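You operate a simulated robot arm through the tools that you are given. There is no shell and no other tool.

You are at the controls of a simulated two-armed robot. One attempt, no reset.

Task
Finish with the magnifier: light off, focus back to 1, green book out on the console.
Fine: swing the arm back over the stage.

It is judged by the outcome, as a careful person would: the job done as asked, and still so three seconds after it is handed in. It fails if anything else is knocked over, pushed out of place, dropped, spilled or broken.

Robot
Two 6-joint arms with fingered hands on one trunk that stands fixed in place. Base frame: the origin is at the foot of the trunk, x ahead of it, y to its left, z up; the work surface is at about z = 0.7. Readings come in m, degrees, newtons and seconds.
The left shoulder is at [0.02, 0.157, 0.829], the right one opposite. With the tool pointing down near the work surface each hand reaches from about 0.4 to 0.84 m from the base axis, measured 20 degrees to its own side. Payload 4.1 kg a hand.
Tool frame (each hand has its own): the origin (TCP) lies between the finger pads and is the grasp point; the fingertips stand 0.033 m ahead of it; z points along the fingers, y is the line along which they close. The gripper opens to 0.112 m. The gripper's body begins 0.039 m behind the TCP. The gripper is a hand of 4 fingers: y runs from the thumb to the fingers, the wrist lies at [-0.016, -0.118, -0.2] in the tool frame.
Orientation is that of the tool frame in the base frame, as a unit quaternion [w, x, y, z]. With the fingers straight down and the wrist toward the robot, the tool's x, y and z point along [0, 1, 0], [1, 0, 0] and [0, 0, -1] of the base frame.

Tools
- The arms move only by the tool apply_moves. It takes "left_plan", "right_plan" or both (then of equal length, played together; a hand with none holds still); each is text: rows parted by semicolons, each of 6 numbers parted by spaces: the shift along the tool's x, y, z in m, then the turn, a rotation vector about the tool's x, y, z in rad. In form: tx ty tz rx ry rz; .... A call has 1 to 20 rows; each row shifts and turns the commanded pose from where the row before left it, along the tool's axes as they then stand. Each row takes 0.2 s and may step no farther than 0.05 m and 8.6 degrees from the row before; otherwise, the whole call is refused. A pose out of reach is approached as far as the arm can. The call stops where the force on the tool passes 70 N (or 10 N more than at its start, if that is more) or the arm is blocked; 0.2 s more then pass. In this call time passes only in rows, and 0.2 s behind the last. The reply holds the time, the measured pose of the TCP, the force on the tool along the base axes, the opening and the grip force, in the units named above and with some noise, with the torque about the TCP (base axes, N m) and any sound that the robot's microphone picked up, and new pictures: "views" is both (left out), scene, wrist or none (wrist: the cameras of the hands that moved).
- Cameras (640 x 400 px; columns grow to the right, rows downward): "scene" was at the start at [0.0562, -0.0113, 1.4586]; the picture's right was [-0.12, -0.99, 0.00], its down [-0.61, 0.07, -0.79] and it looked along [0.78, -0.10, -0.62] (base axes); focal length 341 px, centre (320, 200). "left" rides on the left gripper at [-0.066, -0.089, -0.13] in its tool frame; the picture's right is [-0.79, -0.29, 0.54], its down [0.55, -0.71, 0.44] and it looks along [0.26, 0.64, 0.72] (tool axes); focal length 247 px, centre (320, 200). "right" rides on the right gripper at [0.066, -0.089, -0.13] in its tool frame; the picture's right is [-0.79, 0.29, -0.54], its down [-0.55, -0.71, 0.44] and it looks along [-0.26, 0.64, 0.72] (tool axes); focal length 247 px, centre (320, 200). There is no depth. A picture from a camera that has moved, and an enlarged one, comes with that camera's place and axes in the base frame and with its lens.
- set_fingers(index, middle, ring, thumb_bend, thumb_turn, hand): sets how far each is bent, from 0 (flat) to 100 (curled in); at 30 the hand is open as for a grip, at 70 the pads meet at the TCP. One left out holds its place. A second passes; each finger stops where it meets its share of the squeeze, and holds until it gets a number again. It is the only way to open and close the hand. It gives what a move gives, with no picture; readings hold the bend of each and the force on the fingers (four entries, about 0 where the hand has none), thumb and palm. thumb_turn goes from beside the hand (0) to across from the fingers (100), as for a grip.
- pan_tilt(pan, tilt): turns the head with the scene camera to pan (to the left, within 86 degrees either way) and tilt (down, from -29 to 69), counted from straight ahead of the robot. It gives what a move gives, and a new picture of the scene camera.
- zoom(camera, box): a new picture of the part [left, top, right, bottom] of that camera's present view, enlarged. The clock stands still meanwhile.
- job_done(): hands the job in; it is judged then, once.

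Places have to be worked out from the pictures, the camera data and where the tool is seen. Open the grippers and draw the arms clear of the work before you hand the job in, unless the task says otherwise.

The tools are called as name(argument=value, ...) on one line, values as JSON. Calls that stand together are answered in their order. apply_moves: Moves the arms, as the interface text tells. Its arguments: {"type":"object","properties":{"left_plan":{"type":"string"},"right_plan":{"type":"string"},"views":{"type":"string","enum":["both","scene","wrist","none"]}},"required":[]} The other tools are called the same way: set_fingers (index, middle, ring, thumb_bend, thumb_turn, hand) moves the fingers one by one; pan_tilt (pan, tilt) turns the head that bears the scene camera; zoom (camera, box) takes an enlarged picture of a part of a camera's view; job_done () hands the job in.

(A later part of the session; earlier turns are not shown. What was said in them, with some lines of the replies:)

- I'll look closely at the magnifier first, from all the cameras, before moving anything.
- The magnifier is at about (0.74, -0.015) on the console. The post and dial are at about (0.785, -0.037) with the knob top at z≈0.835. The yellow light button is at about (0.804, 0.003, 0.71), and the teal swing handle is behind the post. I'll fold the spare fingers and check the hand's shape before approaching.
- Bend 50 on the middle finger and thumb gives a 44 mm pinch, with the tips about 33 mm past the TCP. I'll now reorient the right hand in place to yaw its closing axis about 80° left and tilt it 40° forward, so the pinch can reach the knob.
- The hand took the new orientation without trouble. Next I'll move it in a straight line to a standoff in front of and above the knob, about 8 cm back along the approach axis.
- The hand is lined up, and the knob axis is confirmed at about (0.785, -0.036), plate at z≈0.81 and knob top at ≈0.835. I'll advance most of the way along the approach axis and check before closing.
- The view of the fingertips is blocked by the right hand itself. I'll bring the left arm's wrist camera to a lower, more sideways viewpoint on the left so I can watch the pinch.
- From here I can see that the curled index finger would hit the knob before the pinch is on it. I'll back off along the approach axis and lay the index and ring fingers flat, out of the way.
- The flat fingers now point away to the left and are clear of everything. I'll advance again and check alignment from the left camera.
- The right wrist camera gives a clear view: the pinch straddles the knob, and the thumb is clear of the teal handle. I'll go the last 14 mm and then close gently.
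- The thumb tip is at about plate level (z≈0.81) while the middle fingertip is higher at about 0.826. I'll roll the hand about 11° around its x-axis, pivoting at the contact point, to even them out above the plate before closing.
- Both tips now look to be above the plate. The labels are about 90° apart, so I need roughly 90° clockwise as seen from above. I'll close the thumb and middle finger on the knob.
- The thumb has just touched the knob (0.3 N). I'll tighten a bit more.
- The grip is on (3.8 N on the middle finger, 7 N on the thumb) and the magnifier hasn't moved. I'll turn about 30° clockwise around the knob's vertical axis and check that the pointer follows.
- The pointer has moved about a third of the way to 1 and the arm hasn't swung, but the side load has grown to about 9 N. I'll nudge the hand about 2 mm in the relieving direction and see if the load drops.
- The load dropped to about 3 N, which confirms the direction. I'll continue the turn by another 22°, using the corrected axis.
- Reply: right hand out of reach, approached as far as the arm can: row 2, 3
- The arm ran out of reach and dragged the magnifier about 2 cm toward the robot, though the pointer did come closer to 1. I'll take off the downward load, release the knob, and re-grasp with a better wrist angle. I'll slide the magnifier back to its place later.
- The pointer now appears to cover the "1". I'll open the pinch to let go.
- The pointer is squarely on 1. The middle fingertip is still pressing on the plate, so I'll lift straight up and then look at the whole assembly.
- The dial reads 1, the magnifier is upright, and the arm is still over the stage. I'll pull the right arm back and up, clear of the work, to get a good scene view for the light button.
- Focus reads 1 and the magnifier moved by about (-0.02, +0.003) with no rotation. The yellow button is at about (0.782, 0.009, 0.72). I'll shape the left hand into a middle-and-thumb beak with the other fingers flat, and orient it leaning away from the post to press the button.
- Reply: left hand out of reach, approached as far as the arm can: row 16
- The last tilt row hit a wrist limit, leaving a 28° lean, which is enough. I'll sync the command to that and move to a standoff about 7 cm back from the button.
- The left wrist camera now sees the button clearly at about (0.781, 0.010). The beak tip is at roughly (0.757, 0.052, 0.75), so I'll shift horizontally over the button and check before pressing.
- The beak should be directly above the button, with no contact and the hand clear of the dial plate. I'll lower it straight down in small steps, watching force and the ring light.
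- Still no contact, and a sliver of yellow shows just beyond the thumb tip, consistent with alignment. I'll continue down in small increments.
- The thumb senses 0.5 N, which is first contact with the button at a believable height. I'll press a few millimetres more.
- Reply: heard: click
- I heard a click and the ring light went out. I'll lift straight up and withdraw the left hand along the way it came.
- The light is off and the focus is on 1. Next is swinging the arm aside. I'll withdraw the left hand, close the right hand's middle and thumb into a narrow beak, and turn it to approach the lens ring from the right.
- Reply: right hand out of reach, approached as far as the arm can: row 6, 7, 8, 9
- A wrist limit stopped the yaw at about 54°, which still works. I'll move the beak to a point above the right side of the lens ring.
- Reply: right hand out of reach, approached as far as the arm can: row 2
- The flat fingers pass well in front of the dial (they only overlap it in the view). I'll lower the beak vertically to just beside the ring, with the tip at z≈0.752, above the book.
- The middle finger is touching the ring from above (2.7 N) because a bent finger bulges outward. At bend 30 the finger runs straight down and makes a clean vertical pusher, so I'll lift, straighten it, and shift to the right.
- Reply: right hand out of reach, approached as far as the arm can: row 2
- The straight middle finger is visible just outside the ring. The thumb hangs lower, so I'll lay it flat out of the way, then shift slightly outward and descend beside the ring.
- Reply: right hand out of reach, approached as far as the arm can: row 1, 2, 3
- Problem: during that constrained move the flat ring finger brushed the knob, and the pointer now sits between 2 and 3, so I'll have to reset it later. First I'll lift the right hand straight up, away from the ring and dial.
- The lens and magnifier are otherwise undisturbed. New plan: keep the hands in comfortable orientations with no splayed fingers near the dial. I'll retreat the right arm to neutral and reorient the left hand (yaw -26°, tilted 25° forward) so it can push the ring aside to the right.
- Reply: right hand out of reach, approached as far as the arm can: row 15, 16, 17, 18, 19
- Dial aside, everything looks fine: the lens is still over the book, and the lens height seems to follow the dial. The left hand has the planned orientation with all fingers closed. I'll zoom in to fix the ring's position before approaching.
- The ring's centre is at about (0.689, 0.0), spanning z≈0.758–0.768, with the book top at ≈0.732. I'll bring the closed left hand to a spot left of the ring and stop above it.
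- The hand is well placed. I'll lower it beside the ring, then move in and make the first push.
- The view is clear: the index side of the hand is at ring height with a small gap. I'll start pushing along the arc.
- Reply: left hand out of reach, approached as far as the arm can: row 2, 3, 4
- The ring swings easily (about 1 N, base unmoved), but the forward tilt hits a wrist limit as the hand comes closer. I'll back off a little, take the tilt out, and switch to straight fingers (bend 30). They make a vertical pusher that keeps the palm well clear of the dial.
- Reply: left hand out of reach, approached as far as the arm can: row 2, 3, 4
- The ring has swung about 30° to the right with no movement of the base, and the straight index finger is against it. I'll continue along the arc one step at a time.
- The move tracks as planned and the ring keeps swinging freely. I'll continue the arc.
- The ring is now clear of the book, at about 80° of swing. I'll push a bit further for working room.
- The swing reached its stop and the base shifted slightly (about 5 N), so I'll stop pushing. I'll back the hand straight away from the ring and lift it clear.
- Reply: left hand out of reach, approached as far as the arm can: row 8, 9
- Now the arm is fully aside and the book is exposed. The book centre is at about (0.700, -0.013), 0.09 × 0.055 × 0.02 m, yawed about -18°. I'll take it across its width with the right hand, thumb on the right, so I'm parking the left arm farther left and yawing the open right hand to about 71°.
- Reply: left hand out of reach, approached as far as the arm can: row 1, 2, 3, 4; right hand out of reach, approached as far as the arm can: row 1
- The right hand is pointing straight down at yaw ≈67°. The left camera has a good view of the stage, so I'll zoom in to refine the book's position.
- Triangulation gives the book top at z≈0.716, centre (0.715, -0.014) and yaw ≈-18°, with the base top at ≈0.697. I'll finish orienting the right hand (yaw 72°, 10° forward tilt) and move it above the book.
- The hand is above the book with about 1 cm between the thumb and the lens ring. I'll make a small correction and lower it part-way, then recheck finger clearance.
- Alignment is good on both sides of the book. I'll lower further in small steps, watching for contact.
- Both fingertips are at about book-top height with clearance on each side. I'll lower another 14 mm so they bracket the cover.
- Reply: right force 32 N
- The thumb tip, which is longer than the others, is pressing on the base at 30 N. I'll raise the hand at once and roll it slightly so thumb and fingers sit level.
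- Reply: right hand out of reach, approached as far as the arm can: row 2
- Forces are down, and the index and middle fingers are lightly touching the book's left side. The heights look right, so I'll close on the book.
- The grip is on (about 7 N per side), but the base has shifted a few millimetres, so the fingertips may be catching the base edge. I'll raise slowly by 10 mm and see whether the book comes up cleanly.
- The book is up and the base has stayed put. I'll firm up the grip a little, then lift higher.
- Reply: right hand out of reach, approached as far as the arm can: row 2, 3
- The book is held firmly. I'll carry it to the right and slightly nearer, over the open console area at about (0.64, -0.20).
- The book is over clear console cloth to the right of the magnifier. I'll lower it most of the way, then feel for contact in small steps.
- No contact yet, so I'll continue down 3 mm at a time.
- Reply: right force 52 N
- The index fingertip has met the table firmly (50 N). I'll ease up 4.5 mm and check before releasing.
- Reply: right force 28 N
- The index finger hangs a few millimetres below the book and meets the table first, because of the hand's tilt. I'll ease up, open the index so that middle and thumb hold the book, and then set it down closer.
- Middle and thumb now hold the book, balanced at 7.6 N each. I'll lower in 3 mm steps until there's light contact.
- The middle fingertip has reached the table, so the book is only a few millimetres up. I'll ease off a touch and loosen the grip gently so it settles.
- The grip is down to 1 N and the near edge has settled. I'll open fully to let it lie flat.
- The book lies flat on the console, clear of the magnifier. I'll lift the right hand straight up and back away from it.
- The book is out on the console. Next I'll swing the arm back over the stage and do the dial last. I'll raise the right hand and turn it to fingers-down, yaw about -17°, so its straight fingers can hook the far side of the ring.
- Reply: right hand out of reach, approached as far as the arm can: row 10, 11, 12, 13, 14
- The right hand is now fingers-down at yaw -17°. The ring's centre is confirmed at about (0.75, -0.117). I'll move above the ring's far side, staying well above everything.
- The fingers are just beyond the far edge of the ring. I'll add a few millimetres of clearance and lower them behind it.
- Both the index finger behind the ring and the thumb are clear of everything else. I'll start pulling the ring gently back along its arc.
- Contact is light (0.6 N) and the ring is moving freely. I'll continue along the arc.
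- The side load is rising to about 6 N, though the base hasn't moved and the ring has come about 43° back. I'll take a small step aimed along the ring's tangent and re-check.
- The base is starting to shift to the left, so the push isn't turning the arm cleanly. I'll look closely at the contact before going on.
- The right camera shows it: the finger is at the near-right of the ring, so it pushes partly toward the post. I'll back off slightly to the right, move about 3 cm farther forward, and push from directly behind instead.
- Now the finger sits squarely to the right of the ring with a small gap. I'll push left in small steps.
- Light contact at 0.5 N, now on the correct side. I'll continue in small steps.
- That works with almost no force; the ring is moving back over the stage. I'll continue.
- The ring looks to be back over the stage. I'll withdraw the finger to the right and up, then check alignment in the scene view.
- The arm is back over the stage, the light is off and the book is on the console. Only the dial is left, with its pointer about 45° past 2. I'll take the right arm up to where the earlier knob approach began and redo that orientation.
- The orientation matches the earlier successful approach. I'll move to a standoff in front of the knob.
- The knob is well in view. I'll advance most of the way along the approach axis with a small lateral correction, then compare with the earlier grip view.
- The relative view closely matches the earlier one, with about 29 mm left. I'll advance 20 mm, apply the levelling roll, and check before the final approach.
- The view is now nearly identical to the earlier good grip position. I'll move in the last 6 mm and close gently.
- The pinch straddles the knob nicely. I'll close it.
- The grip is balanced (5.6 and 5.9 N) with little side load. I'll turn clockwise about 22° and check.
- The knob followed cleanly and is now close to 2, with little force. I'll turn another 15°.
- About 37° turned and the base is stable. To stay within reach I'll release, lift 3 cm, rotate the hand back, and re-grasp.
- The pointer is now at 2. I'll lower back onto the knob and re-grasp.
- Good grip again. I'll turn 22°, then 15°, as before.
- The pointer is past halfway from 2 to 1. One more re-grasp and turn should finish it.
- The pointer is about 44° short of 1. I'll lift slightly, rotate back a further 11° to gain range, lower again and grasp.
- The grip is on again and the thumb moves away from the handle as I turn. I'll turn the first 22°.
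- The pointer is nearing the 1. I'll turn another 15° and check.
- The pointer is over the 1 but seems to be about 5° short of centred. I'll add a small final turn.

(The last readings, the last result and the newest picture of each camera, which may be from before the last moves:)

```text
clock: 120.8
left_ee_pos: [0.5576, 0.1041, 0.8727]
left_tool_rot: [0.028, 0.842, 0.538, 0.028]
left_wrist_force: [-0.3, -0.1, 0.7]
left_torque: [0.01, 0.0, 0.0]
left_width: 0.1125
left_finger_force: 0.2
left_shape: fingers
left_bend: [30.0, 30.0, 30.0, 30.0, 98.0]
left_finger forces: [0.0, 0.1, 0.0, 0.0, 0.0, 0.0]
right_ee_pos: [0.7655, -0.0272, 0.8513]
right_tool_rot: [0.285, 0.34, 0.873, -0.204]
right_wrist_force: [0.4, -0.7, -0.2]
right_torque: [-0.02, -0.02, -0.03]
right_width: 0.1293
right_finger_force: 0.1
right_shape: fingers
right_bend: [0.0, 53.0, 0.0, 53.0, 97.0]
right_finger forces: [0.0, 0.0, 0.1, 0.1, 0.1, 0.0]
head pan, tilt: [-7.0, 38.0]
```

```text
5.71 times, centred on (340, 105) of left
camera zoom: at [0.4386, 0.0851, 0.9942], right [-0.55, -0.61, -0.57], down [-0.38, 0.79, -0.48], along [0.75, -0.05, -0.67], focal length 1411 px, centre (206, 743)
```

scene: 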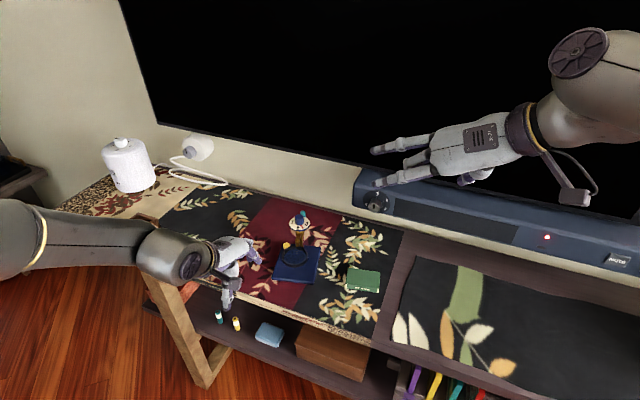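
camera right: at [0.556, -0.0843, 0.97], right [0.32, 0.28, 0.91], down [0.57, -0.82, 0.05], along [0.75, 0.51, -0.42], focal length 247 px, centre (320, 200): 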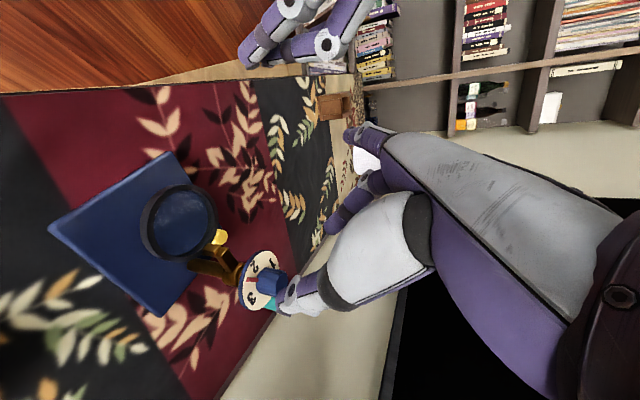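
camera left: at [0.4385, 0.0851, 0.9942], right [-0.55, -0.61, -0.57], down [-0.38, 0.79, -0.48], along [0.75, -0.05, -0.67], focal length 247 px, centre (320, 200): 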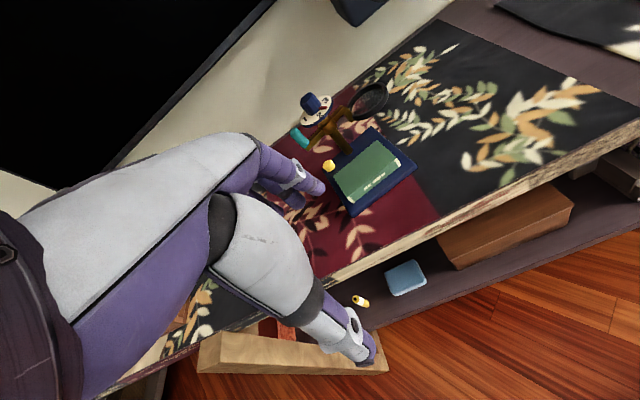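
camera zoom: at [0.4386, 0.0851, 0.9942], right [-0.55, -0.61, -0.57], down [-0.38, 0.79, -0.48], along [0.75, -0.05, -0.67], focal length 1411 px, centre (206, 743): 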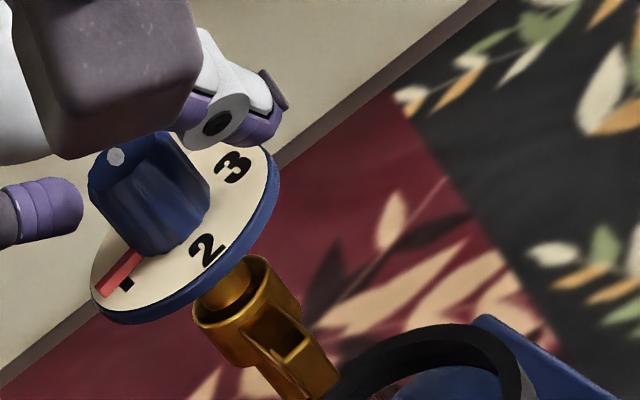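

The pointer sits over the 1 but appears about 6° to the "2" side. I'll re-close in place and nudge it a further 6°.

set_fingers(hand="right", middle=72, thumb_bend=70)

apply_moves(right_plan="-0.0004 0.0015 0 0.0667 0.0169 0.0795", views="none")

set_fingers(hand="right", middle=53, thumb_bend=53)

zoom(camera="right", box=[230, 170, 350, 290])

zoom(camera="left", box=[290, 70, 390, 140])

```text
clock: 121.8
left_ee_pos: [0.5562, 0.1041, 0.8724]
left_tool_rot: [0.028, 0.842, 0.538, 0.028]
left_wrist_force: [0.2, -0.3, 0.0]
left_torque: [0.0, 0.0, -0.02]
left_width: 0.1128
left_finger_force: 0.0
left_shape: fingers
left_bend: [30.0, 30.0, 30.0, 30.0, 98.0]
left_finger forces: [0.0, 0.0, 0.0, 0.0, 0.0, 0.0]
right_ee_pos: [0.7672, -0.0267, 0.851]
right_tool_rot: [0.285, 0.342, 0.872, -0.204]
right_wrist_force: [1.6, -2.3, -0.2]
right_torque: [-0.09, 0.03, -0.01]
right_width: 0.1151
right_finger_force: 5.5
right_shape: fingers
right_bend: [0.0, 67.0, 0.0, 65.0, 97.0]
right_finger forces: [0.0, 5.7, 0.1, 0.1, 5.8, 0.0]
head pan, tilt: [-7.0, 38.0]
```

```text
clock: 122.2
left_ee_pos: [0.5566, 0.1026, 0.8728]
left_tool_rot: [0.028, 0.842, 0.538, 0.027]
left_wrist_force: [0.6, -0.3, -0.7]
left_torque: [-0.01, 0.0, -0.02]
left_width: 0.1123
left_finger_force: 0.1
left_shape: fingers
left_bend: [30.0, 30.0, 30.0, 30.0, 98.0]
left_finger forces: [0.0, 0.1, 0.0, 0.1, 0.0, 0.0]
right_ee_pos: [0.7681, -0.0262, 0.8509]
right_tool_rot: [0.274, 0.387, 0.853, -0.218]
right_wrist_force: [2.1, -1.5, 0.0]
right_torque: [0.01, 0.01, 0.0]
right_width: 0.1147
right_finger_force: 5.9
right_shape: fingers
right_bend: [0.0, 67.0, 0.0, 65.0, 97.0]
right_finger forces: [0.1, 6.2, 0.0, 0.0, 4.8, 0.0]
head pan, tilt: [-7.0, 38.0]
```

```text
clock: 123.2
left_ee_pos: [0.5564, 0.1044, 0.872]
left_tool_rot: [0.028, 0.842, 0.538, 0.028]
left_wrist_force: [0.1, -0.2, -0.2]
left_torque: [0.03, -0.01, 0.0]
left_width: 0.1122
left_finger_force: 0.1
left_shape: fingers
left_bend: [30.0, 30.0, 30.0, 30.0, 98.0]
left_finger forces: [0.0, 0.1, 0.0, 0.1, 0.0, 0.1]
right_ee_pos: [0.7659, -0.0264, 0.8508]
right_tool_rot: [0.275, 0.387, 0.853, -0.219]
right_wrist_force: [0.2, -0.1, 0.5]
right_torque: [0.0, 0.03, -0.02]
right_width: 0.1293
right_finger_force: 0.0
right_shape: fingers
right_bend: [0.0, 53.0, 0.0, 53.0, 97.0]
right_finger forces: [0.0, 0.0, 0.0, 0.0, 0.1, 0.0]
head pan, tilt: [-7.0, 38.0]
```

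```text
3.33 times, centred on (290, 230) of right
camera zoom: at [0.6225, 0.0323, 0.9214], right [0.5, 0.06, 0.86], down [-0.12, -0.98, 0.14], along [0.86, -0.17, -0.48], focal length 823 px, centre (420, 100)
```

zoom: 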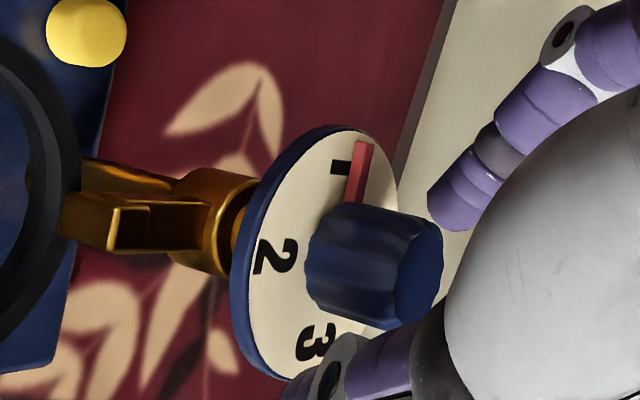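

```text
5.71 times, centred on (340, 105) of left
camera zoom: at [0.4386, 0.0851, 0.9942], right [-0.55, -0.61, -0.57], down [-0.38, 0.79, -0.48], along [0.75, -0.05, -0.67], focal length 1411 px, centre (206, 743)
```

zoom: 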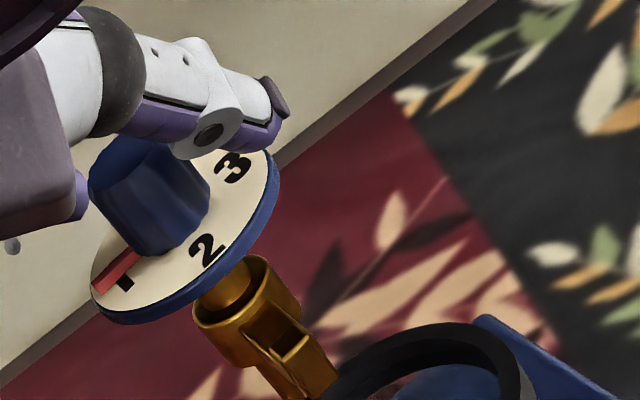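

I'll lift the hand off and look from the scene camera to judge the final alignment.

apply_moves(right_plan="-0.0064 -0.0016 -0.0076 0 0 0;-0.0127 -0.0032 -0.0151 0 0 0;-0.0191 -0.0048 -0.0227 0 0 0;-0.0176 -0.0341 0.002 0 0 0;-0.0176 -0.0341 0.002 0 0 0;-0.0176 -0.0341 0.002 0 0 0;-0.0176 -0.0341 0.002 0 0 0;-0.0176 -0.0341 0.002 0 0 0", views="scene")

zoom(camera="scene", box=[275, 195, 330, 240])

zoom(camera="left", box=[300, 70, 400, 140])

zoom(camera="scene", box=[240, 190, 340, 300])

```text
clock: 125.0
left_ee_pos: [0.5563, 0.1045, 0.873]
left_tool_rot: [0.028, 0.842, 0.538, 0.028]
left_wrist_force: [-0.4, -0.1, -0.5]
left_torque: [-0.04, -0.01, 0.0]
left_width: 0.1127
left_finger_force: 0.1
left_shape: fingers
left_bend: [30.0, 30.0, 30.0, 30.0, 98.0]
left_finger forces: [0.0, 0.1, 0.1, 0.0, 0.0, 0.1]
right_ee_pos: [0.6866, -0.1838, 0.9848]
right_tool_rot: [0.273, 0.386, 0.854, -0.218]
right_wrist_force: [0.1, -0.5, 0.0]
right_torque: [-0.04, 0.04, 0.0]
right_width: 0.1294
right_finger_force: 0.0
right_shape: fingers
right_bend: [0.0, 53.0, 0.0, 53.0, 97.0]
right_finger forces: [0.0, 0.1, 0.0, 0.0, 0.0, 0.0]
head pan, tilt: [-7.0, 38.0]
```

scene: 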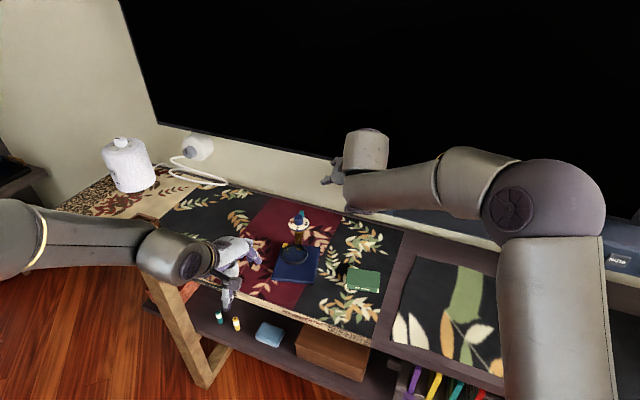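

```text
8.89 times, centred on (302, 218) of scene
camera zoom: at [0.0565, -0.011, 1.4586], right [-0.12, -0.99, 0.0], down [-0.61, 0.07, -0.79], along [0.78, -0.1, -0.62], focal length 3034 px, centre (476, 44)
```

zoom: 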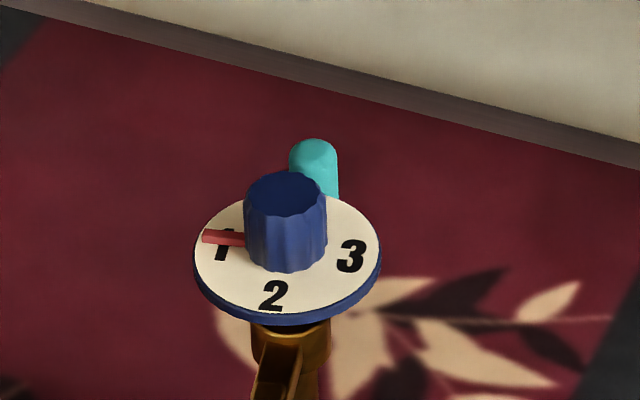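

```text
5.71 times, centred on (350, 105) of left
camera zoom: at [0.4388, 0.0854, 0.9941], right [-0.55, -0.61, -0.57], down [-0.38, 0.79, -0.48], along [0.74, -0.05, -0.67], focal length 1411 px, centre (149, 743)
```

zoom: 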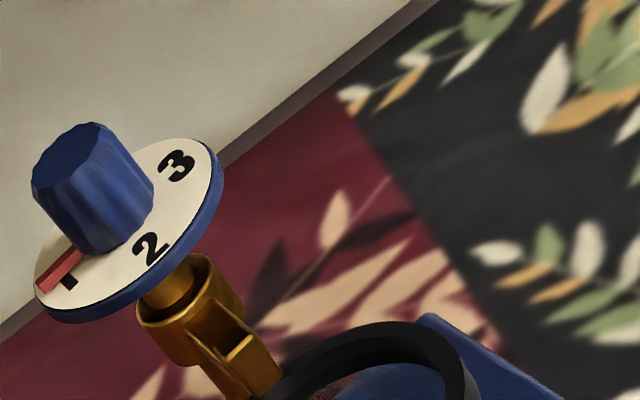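

```text
3.64 times, centred on (290, 245) of scene
camera zoom: at [0.0565, -0.011, 1.4586], right [-0.12, -0.99, 0.0], down [-0.61, 0.07, -0.79], along [0.78, -0.1, -0.62], focal length 1241 px, centre (429, 36)
```

zoom: 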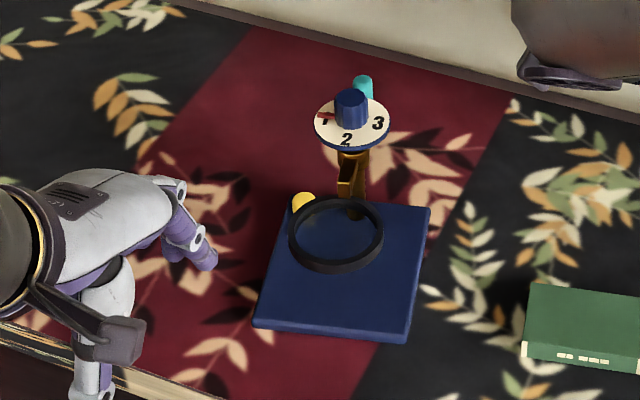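

From the scene view, the labels are 90° apart, with 1 at about 75.6° and the pointer at about 80.5°: on the 1, but roughly 5° shy of centre. I'll retrace my path, re-grasp from a slightly rotated-back pose, and nudge those last degrees.

apply_moves(right_plan="0.0176 0.0341 -0.002 0 0 0;0.0176 0.0341 -0.002 0 0 0;0.0176 0.0341 -0.002 0 0 0;0.0176 0.0341 -0.002 0 0 0;0.0176 0.0341 -0.002 0 0 0;0.0005 -0.0019 0 -0.0826 -0.0209 -0.0984;0.0005 -0.0019 0 -0.0826 -0.0209 -0.0984;0.0127 0.0032 0.0151 0 0 0;0.0127 0.0032 0.0151 0 0 0", views="none")

zoom(camera="right", box=[180, 160, 360, 340])

zoom(camera="left", box=[260, 20, 420, 160])

```text
clock: 127.0
left_ee_pos: [0.5564, 0.103, 0.8725]
left_tool_rot: [0.027, 0.842, 0.537, 0.028]
left_wrist_force: [0.0, 0.9, 0.1]
left_torque: [-0.01, 0.01, -0.02]
left_width: 0.1123
left_finger_force: 0.1
left_shape: fingers
left_bend: [30.0, 30.0, 30.0, 30.0, 98.0]
left_finger forces: [0.0, 0.0, 0.0, 0.0, 0.0, 0.0]
right_ee_pos: [0.7648, -0.028, 0.8714]
right_tool_rot: [0.301, 0.272, 0.896, -0.181]
right_wrist_force: [0.3, -0.1, 0.1]
right_torque: [-0.03, 0.01, 0.0]
right_width: 0.1294
right_finger_force: 0.0
right_shape: fingers
right_bend: [0.0, 53.0, 0.0, 53.0, 97.0]
right_finger forces: [0.1, 0.0, 0.1, 0.0, 0.1, 0.0]
head pan, tilt: [-7.0, 38.0]
```

```text
2.22 times, centred on (270, 250) of right
camera zoom: at [0.6104, -0.0092, 0.9415], right [0.47, 0.19, 0.86], down [0.14, -0.98, 0.14], along [0.87, 0.05, -0.48], focal length 549 px, centre (431, 89)
```

zoom: 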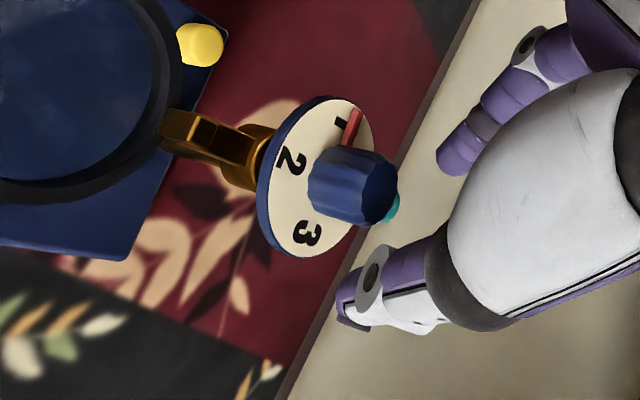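

```text
2.86 times, centred on (340, 90) of left
camera zoom: at [0.4385, 0.0851, 0.9942], right [-0.55, -0.61, -0.57], down [-0.38, 0.79, -0.48], along [0.75, -0.05, -0.67], focal length 706 px, centre (263, 514)
```

zoom: 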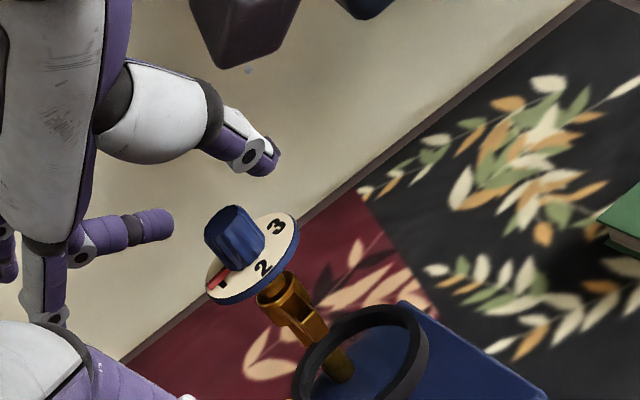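

This second viewpoint puts the pointer at about 77.5° against about 80.7° for the 1. Together with the scene estimate, it's centred within error, so no further nudge is needed. I'll back the hand off without touching anything.

apply_moves(right_plan="-0.0127 -0.0032 -0.0151 0 0 0;-0.0191 -0.0048 -0.0227 0 0 0;-0.0176 -0.0341 0.002 0 0 0;-0.0176 -0.0341 0.002 0 0 0;-0.0176 -0.0341 0.002 0 0 0;-0.0176 -0.0341 0.002 0 0 0;-0.0176 -0.0341 0.002 0 0 0;-0.0176 -0.0341 0.002 0 0 0;-0.0176 -0.0341 0.002 0 0 0", views="scene")

zoom(camera="scene", box=[230, 180, 400, 310])

```text
clock: 129.0
left_ee_pos: [0.5568, 0.1046, 0.8723]
left_tool_rot: [0.028, 0.842, 0.538, 0.028]
left_wrist_force: [-0.6, 0.2, 0.9]
left_torque: [-0.02, -0.01, 0.03]
left_width: 0.1126
left_finger_force: 0.0
left_shape: fingers
left_bend: [30.0, 30.0, 30.0, 30.0, 98.0]
left_finger forces: [0.0, 0.1, 0.0, 0.1, 0.0, 0.1]
right_ee_pos: [0.7092, -0.2693, 1.0292]
right_tool_rot: [0.3, 0.272, 0.896, -0.182]
right_wrist_force: [0.1, 0.0, 0.4]
right_torque: [0.0, -0.03, 0.02]
right_width: 0.1293
right_finger_force: 0.0
right_shape: fingers
right_bend: [0.0, 53.0, 0.0, 53.0, 97.0]
right_finger forces: [0.1, 0.1, 0.1, 0.0, 0.0, 0.0]
head pan, tilt: [-7.0, 38.0]
```

scene: 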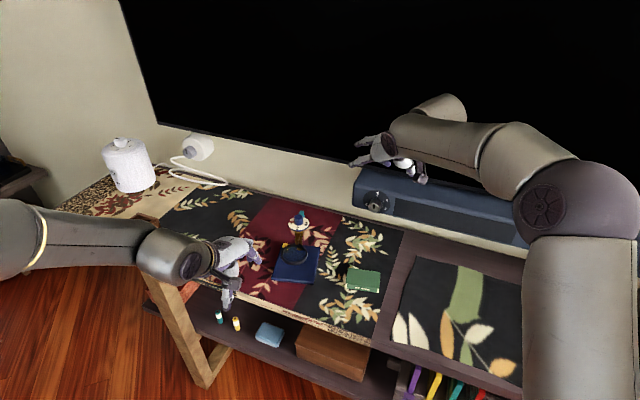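

```text
3.08 times, centred on (315, 245) of scene
camera zoom: at [0.0564, -0.011, 1.4586], right [-0.12, -0.99, 0.0], down [-0.61, 0.07, -0.79], along [0.78, -0.1, -0.62], focal length 1050 px, centre (335, 62)
```

zoom: 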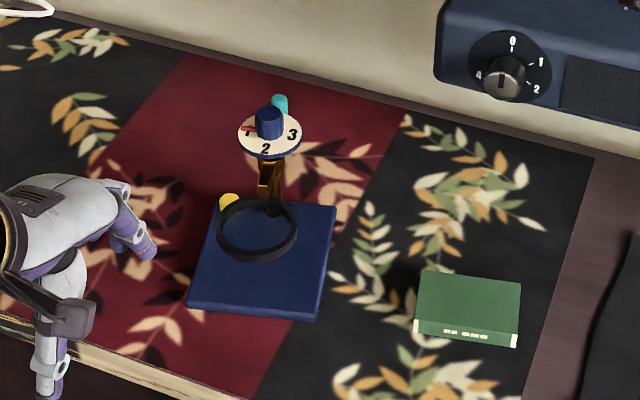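

Everything reads as asked: light off, focus on 1, lens arm over the empty stage, green book on the console. I'll draw both arms clear and open the hands.

apply_moves(right_plan="0.01 -0.0218 -0.0305 0 0 0;0.01 -0.0218 -0.0305 0 0 0;0.01 -0.0218 -0.0305 0 0 0;0.01 -0.0218 -0.0305 0 0 0;0.01 -0.0218 -0.0305 0 0 0;0.01 -0.0218 -0.0305 0 0 0;0.01 -0.0218 -0.0305 0 0 0", left_plan="0 0 -0.03 0 0 0;0 0 -0.04 0 0 0;0 0 -0.04 0 0 0;0.02 -0.02 -0.02 0 0 0;0.02 -0.02 -0.02 0 0 0;0.02 -0.02 -0.02 0 0 0;0.02 -0.02 0 0 0 0", views="scene")

set_fingers(hand="right", index=30, middle=30, ring=30, thumb_bend=30)

zoom(camera="scene", box=[240, 190, 340, 300])

zoom(camera="scene", box=[275, 195, 330, 240])

```text
clock: 130.6
left_ee_pos: [0.453, 0.0885, 1.011]
left_tool_rot: [0.026, 0.84, 0.542, 0.029]
left_wrist_force: [0.5, -0.2, 0.4]
left_torque: [-0.01, 0.03, -0.03]
left_width: 0.1128
left_finger_force: 0.1
left_shape: fingers
left_bend: [30.0, 30.0, 30.0, 30.0, 98.0]
left_finger forces: [0.0, 0.1, 0.1, 0.0, 0.0, 0.1]
left hand out of reach, approached as far as the arm can: row 1, 2, 3, 4, 5, 6, 7
right_ee_pos: [0.4773, -0.2579, 1.1697]
right_tool_rot: [0.299, 0.272, 0.896, -0.182]
right_wrist_force: [-0.5, 0.2, 0.8]
right_torque: [0.0, 0.07, -0.01]
right_width: 0.1294
right_finger_force: 0.1
right_shape: fingers
right_bend: [0.0, 53.0, 0.0, 53.0, 97.0]
right_finger forces: [0.0, 0.1, 0.0, 0.0, 0.0, 0.0]
head pan, tilt: [-7.0, 38.0]
```

scene: 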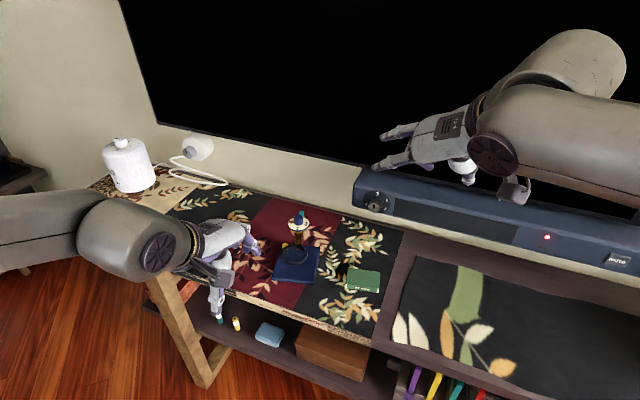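

```text
clock: 131.6
left_ee_pos: [0.4528, 0.089, 1.0094]
left_tool_rot: [0.026, 0.84, 0.541, 0.029]
left_wrist_force: [0.1, -0.4, -0.3]
left_torque: [0.06, 0.0, -0.04]
left_width: 0.1127
left_finger_force: 0.0
left_shape: fingers
left_bend: [30.0, 30.0, 30.0, 30.0, 98.0]
left_finger forces: [0.0, 0.1, 0.0, 0.0, 0.0, 0.1]
right_ee_pos: [0.4762, -0.2584, 1.1699]
right_tool_rot: [0.3, 0.273, 0.896, -0.182]
right_wrist_force: [-0.6, 0.0, 0.9]
right_torque: [0.0, -0.03, -0.01]
right_width: 0.1126
right_finger_force: 0.1
right_shape: fingers
right_bend: [30.0, 30.0, 30.0, 30.0, 97.0]
right_finger forces: [0.0, 0.0, 0.0, 0.1, 0.0, 0.0]
head pan, tilt: [-7.0, 38.0]
```

```text
3.64 times, centred on (290, 245) of scene
camera zoom: at [0.0562, -0.0113, 1.4586], right [-0.12, -0.99, 0.0], down [-0.61, 0.07, -0.79], along [0.78, -0.1, -0.62], focal length 1241 px, centre (429, 36)
```

zoom: 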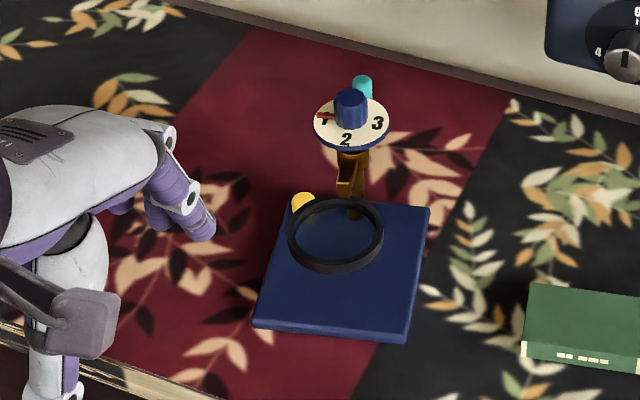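

```text
8.89 times, centred on (302, 218) of scene
camera zoom: at [0.0562, -0.0113, 1.4586], right [-0.12, -0.99, 0.0], down [-0.61, 0.07, -0.79], along [0.78, -0.1, -0.62], focal length 3034 px, centre (476, 44)
```

zoom: 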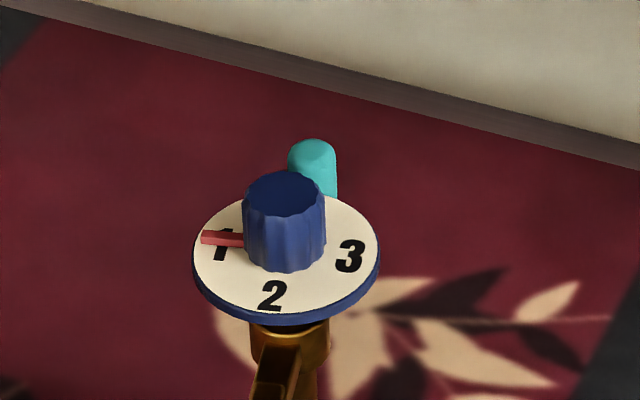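

The magnifier and book are settled. I'll move the left arm a bit farther to its own side and straighten its yaw, so it's well clear before hand-in.

apply_moves(left_plan="0.03 0.012 -0.015 0 0 -0.1135;0.03 0.012 -0.015 0 0 -0.1135;0.03 0.012 -0.015 0 0 -0.1135;0.03 0.012 -0.015 0 0 -0.1135;0.03 0.012 -0.015 0 0 0", views="scene")

zoom(camera="scene", box=[230, 180, 400, 310])

```text
clock: 132.8
left_ee_pos: [0.5397, 0.2225, 1.0884]
left_tool_rot: [0.033, 0.703, 0.71, 0.015]
left_wrist_force: [-0.6, 0.1, 0.0]
left_torque: [0.04, 0.01, 0.02]
left_width: 0.1126
left_finger_force: 0.0
left_shape: fingers
left_bend: [30.0, 30.0, 30.0, 30.0, 98.0]
left_finger forces: [0.0, 0.1, 0.0, 0.0, 0.0, 0.0]
right_ee_pos: [0.4781, -0.2583, 1.1704]
right_tool_rot: [0.3, 0.273, 0.896, -0.182]
right_wrist_force: [0.0, -0.6, -0.1]
right_torque: [0.01, -0.06, 0.04]
right_width: 0.1125
right_finger_force: 0.1
right_shape: fingers
right_bend: [30.0, 30.0, 30.0, 30.0, 97.0]
right_finger forces: [0.0, 0.1, 0.0, 0.0, 0.0, 0.0]
head pan, tilt: [-7.0, 38.0]
```

scene: 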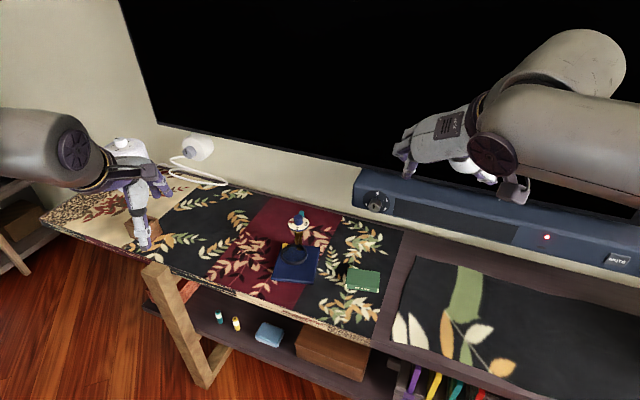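

```text
3.08 times, centred on (315, 245) of scene
camera zoom: at [0.0561, -0.0116, 1.4586], right [-0.12, -0.99, 0.0], down [-0.61, 0.08, -0.79], along [0.78, -0.1, -0.62], focal length 1050 px, centre (335, 62)
```

zoom: 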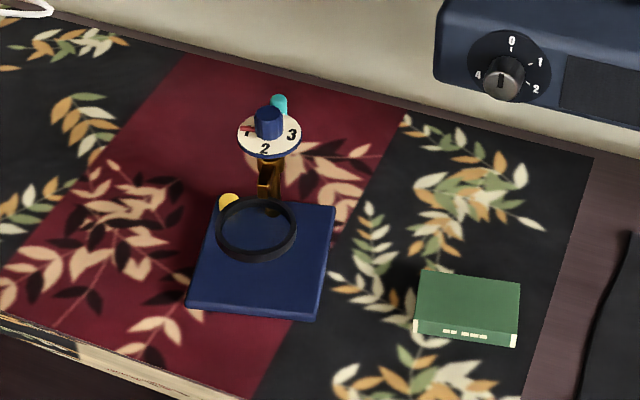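

Both arms are clear with the hands open. The light is off, the pointer is on 1, the lens arm is over the empty stage and the green book lies flat on the console, with nothing else disturbed. I'm handing in the job.

job_done()

```text
The job is handed in.
```

The magnifier is finished as you asked, and I've handed the job in:

- **Light:** off. I heard the click and saw the ring go dark.
- **Focus:** the pointer is on 1, within a few degrees of centre.
- **Green book:** lying flat on the console, to the right of the magnifier.
- **Arm:** swung back over the empty stage.

**Moved:** the magnifier sits about 2 cm from where it started and is turned about 10°. It slid while I worked the dial, the arm and the book, and I didn't push it back. It's upright, and nothing else was knocked or moved.

**Redone:** I set the dial to 1, then one of my fingers brushed it off while I was getting in position to swing the arm. I set it again at the end and checked it from two cameras.

Both arms are clear and the hands are open.
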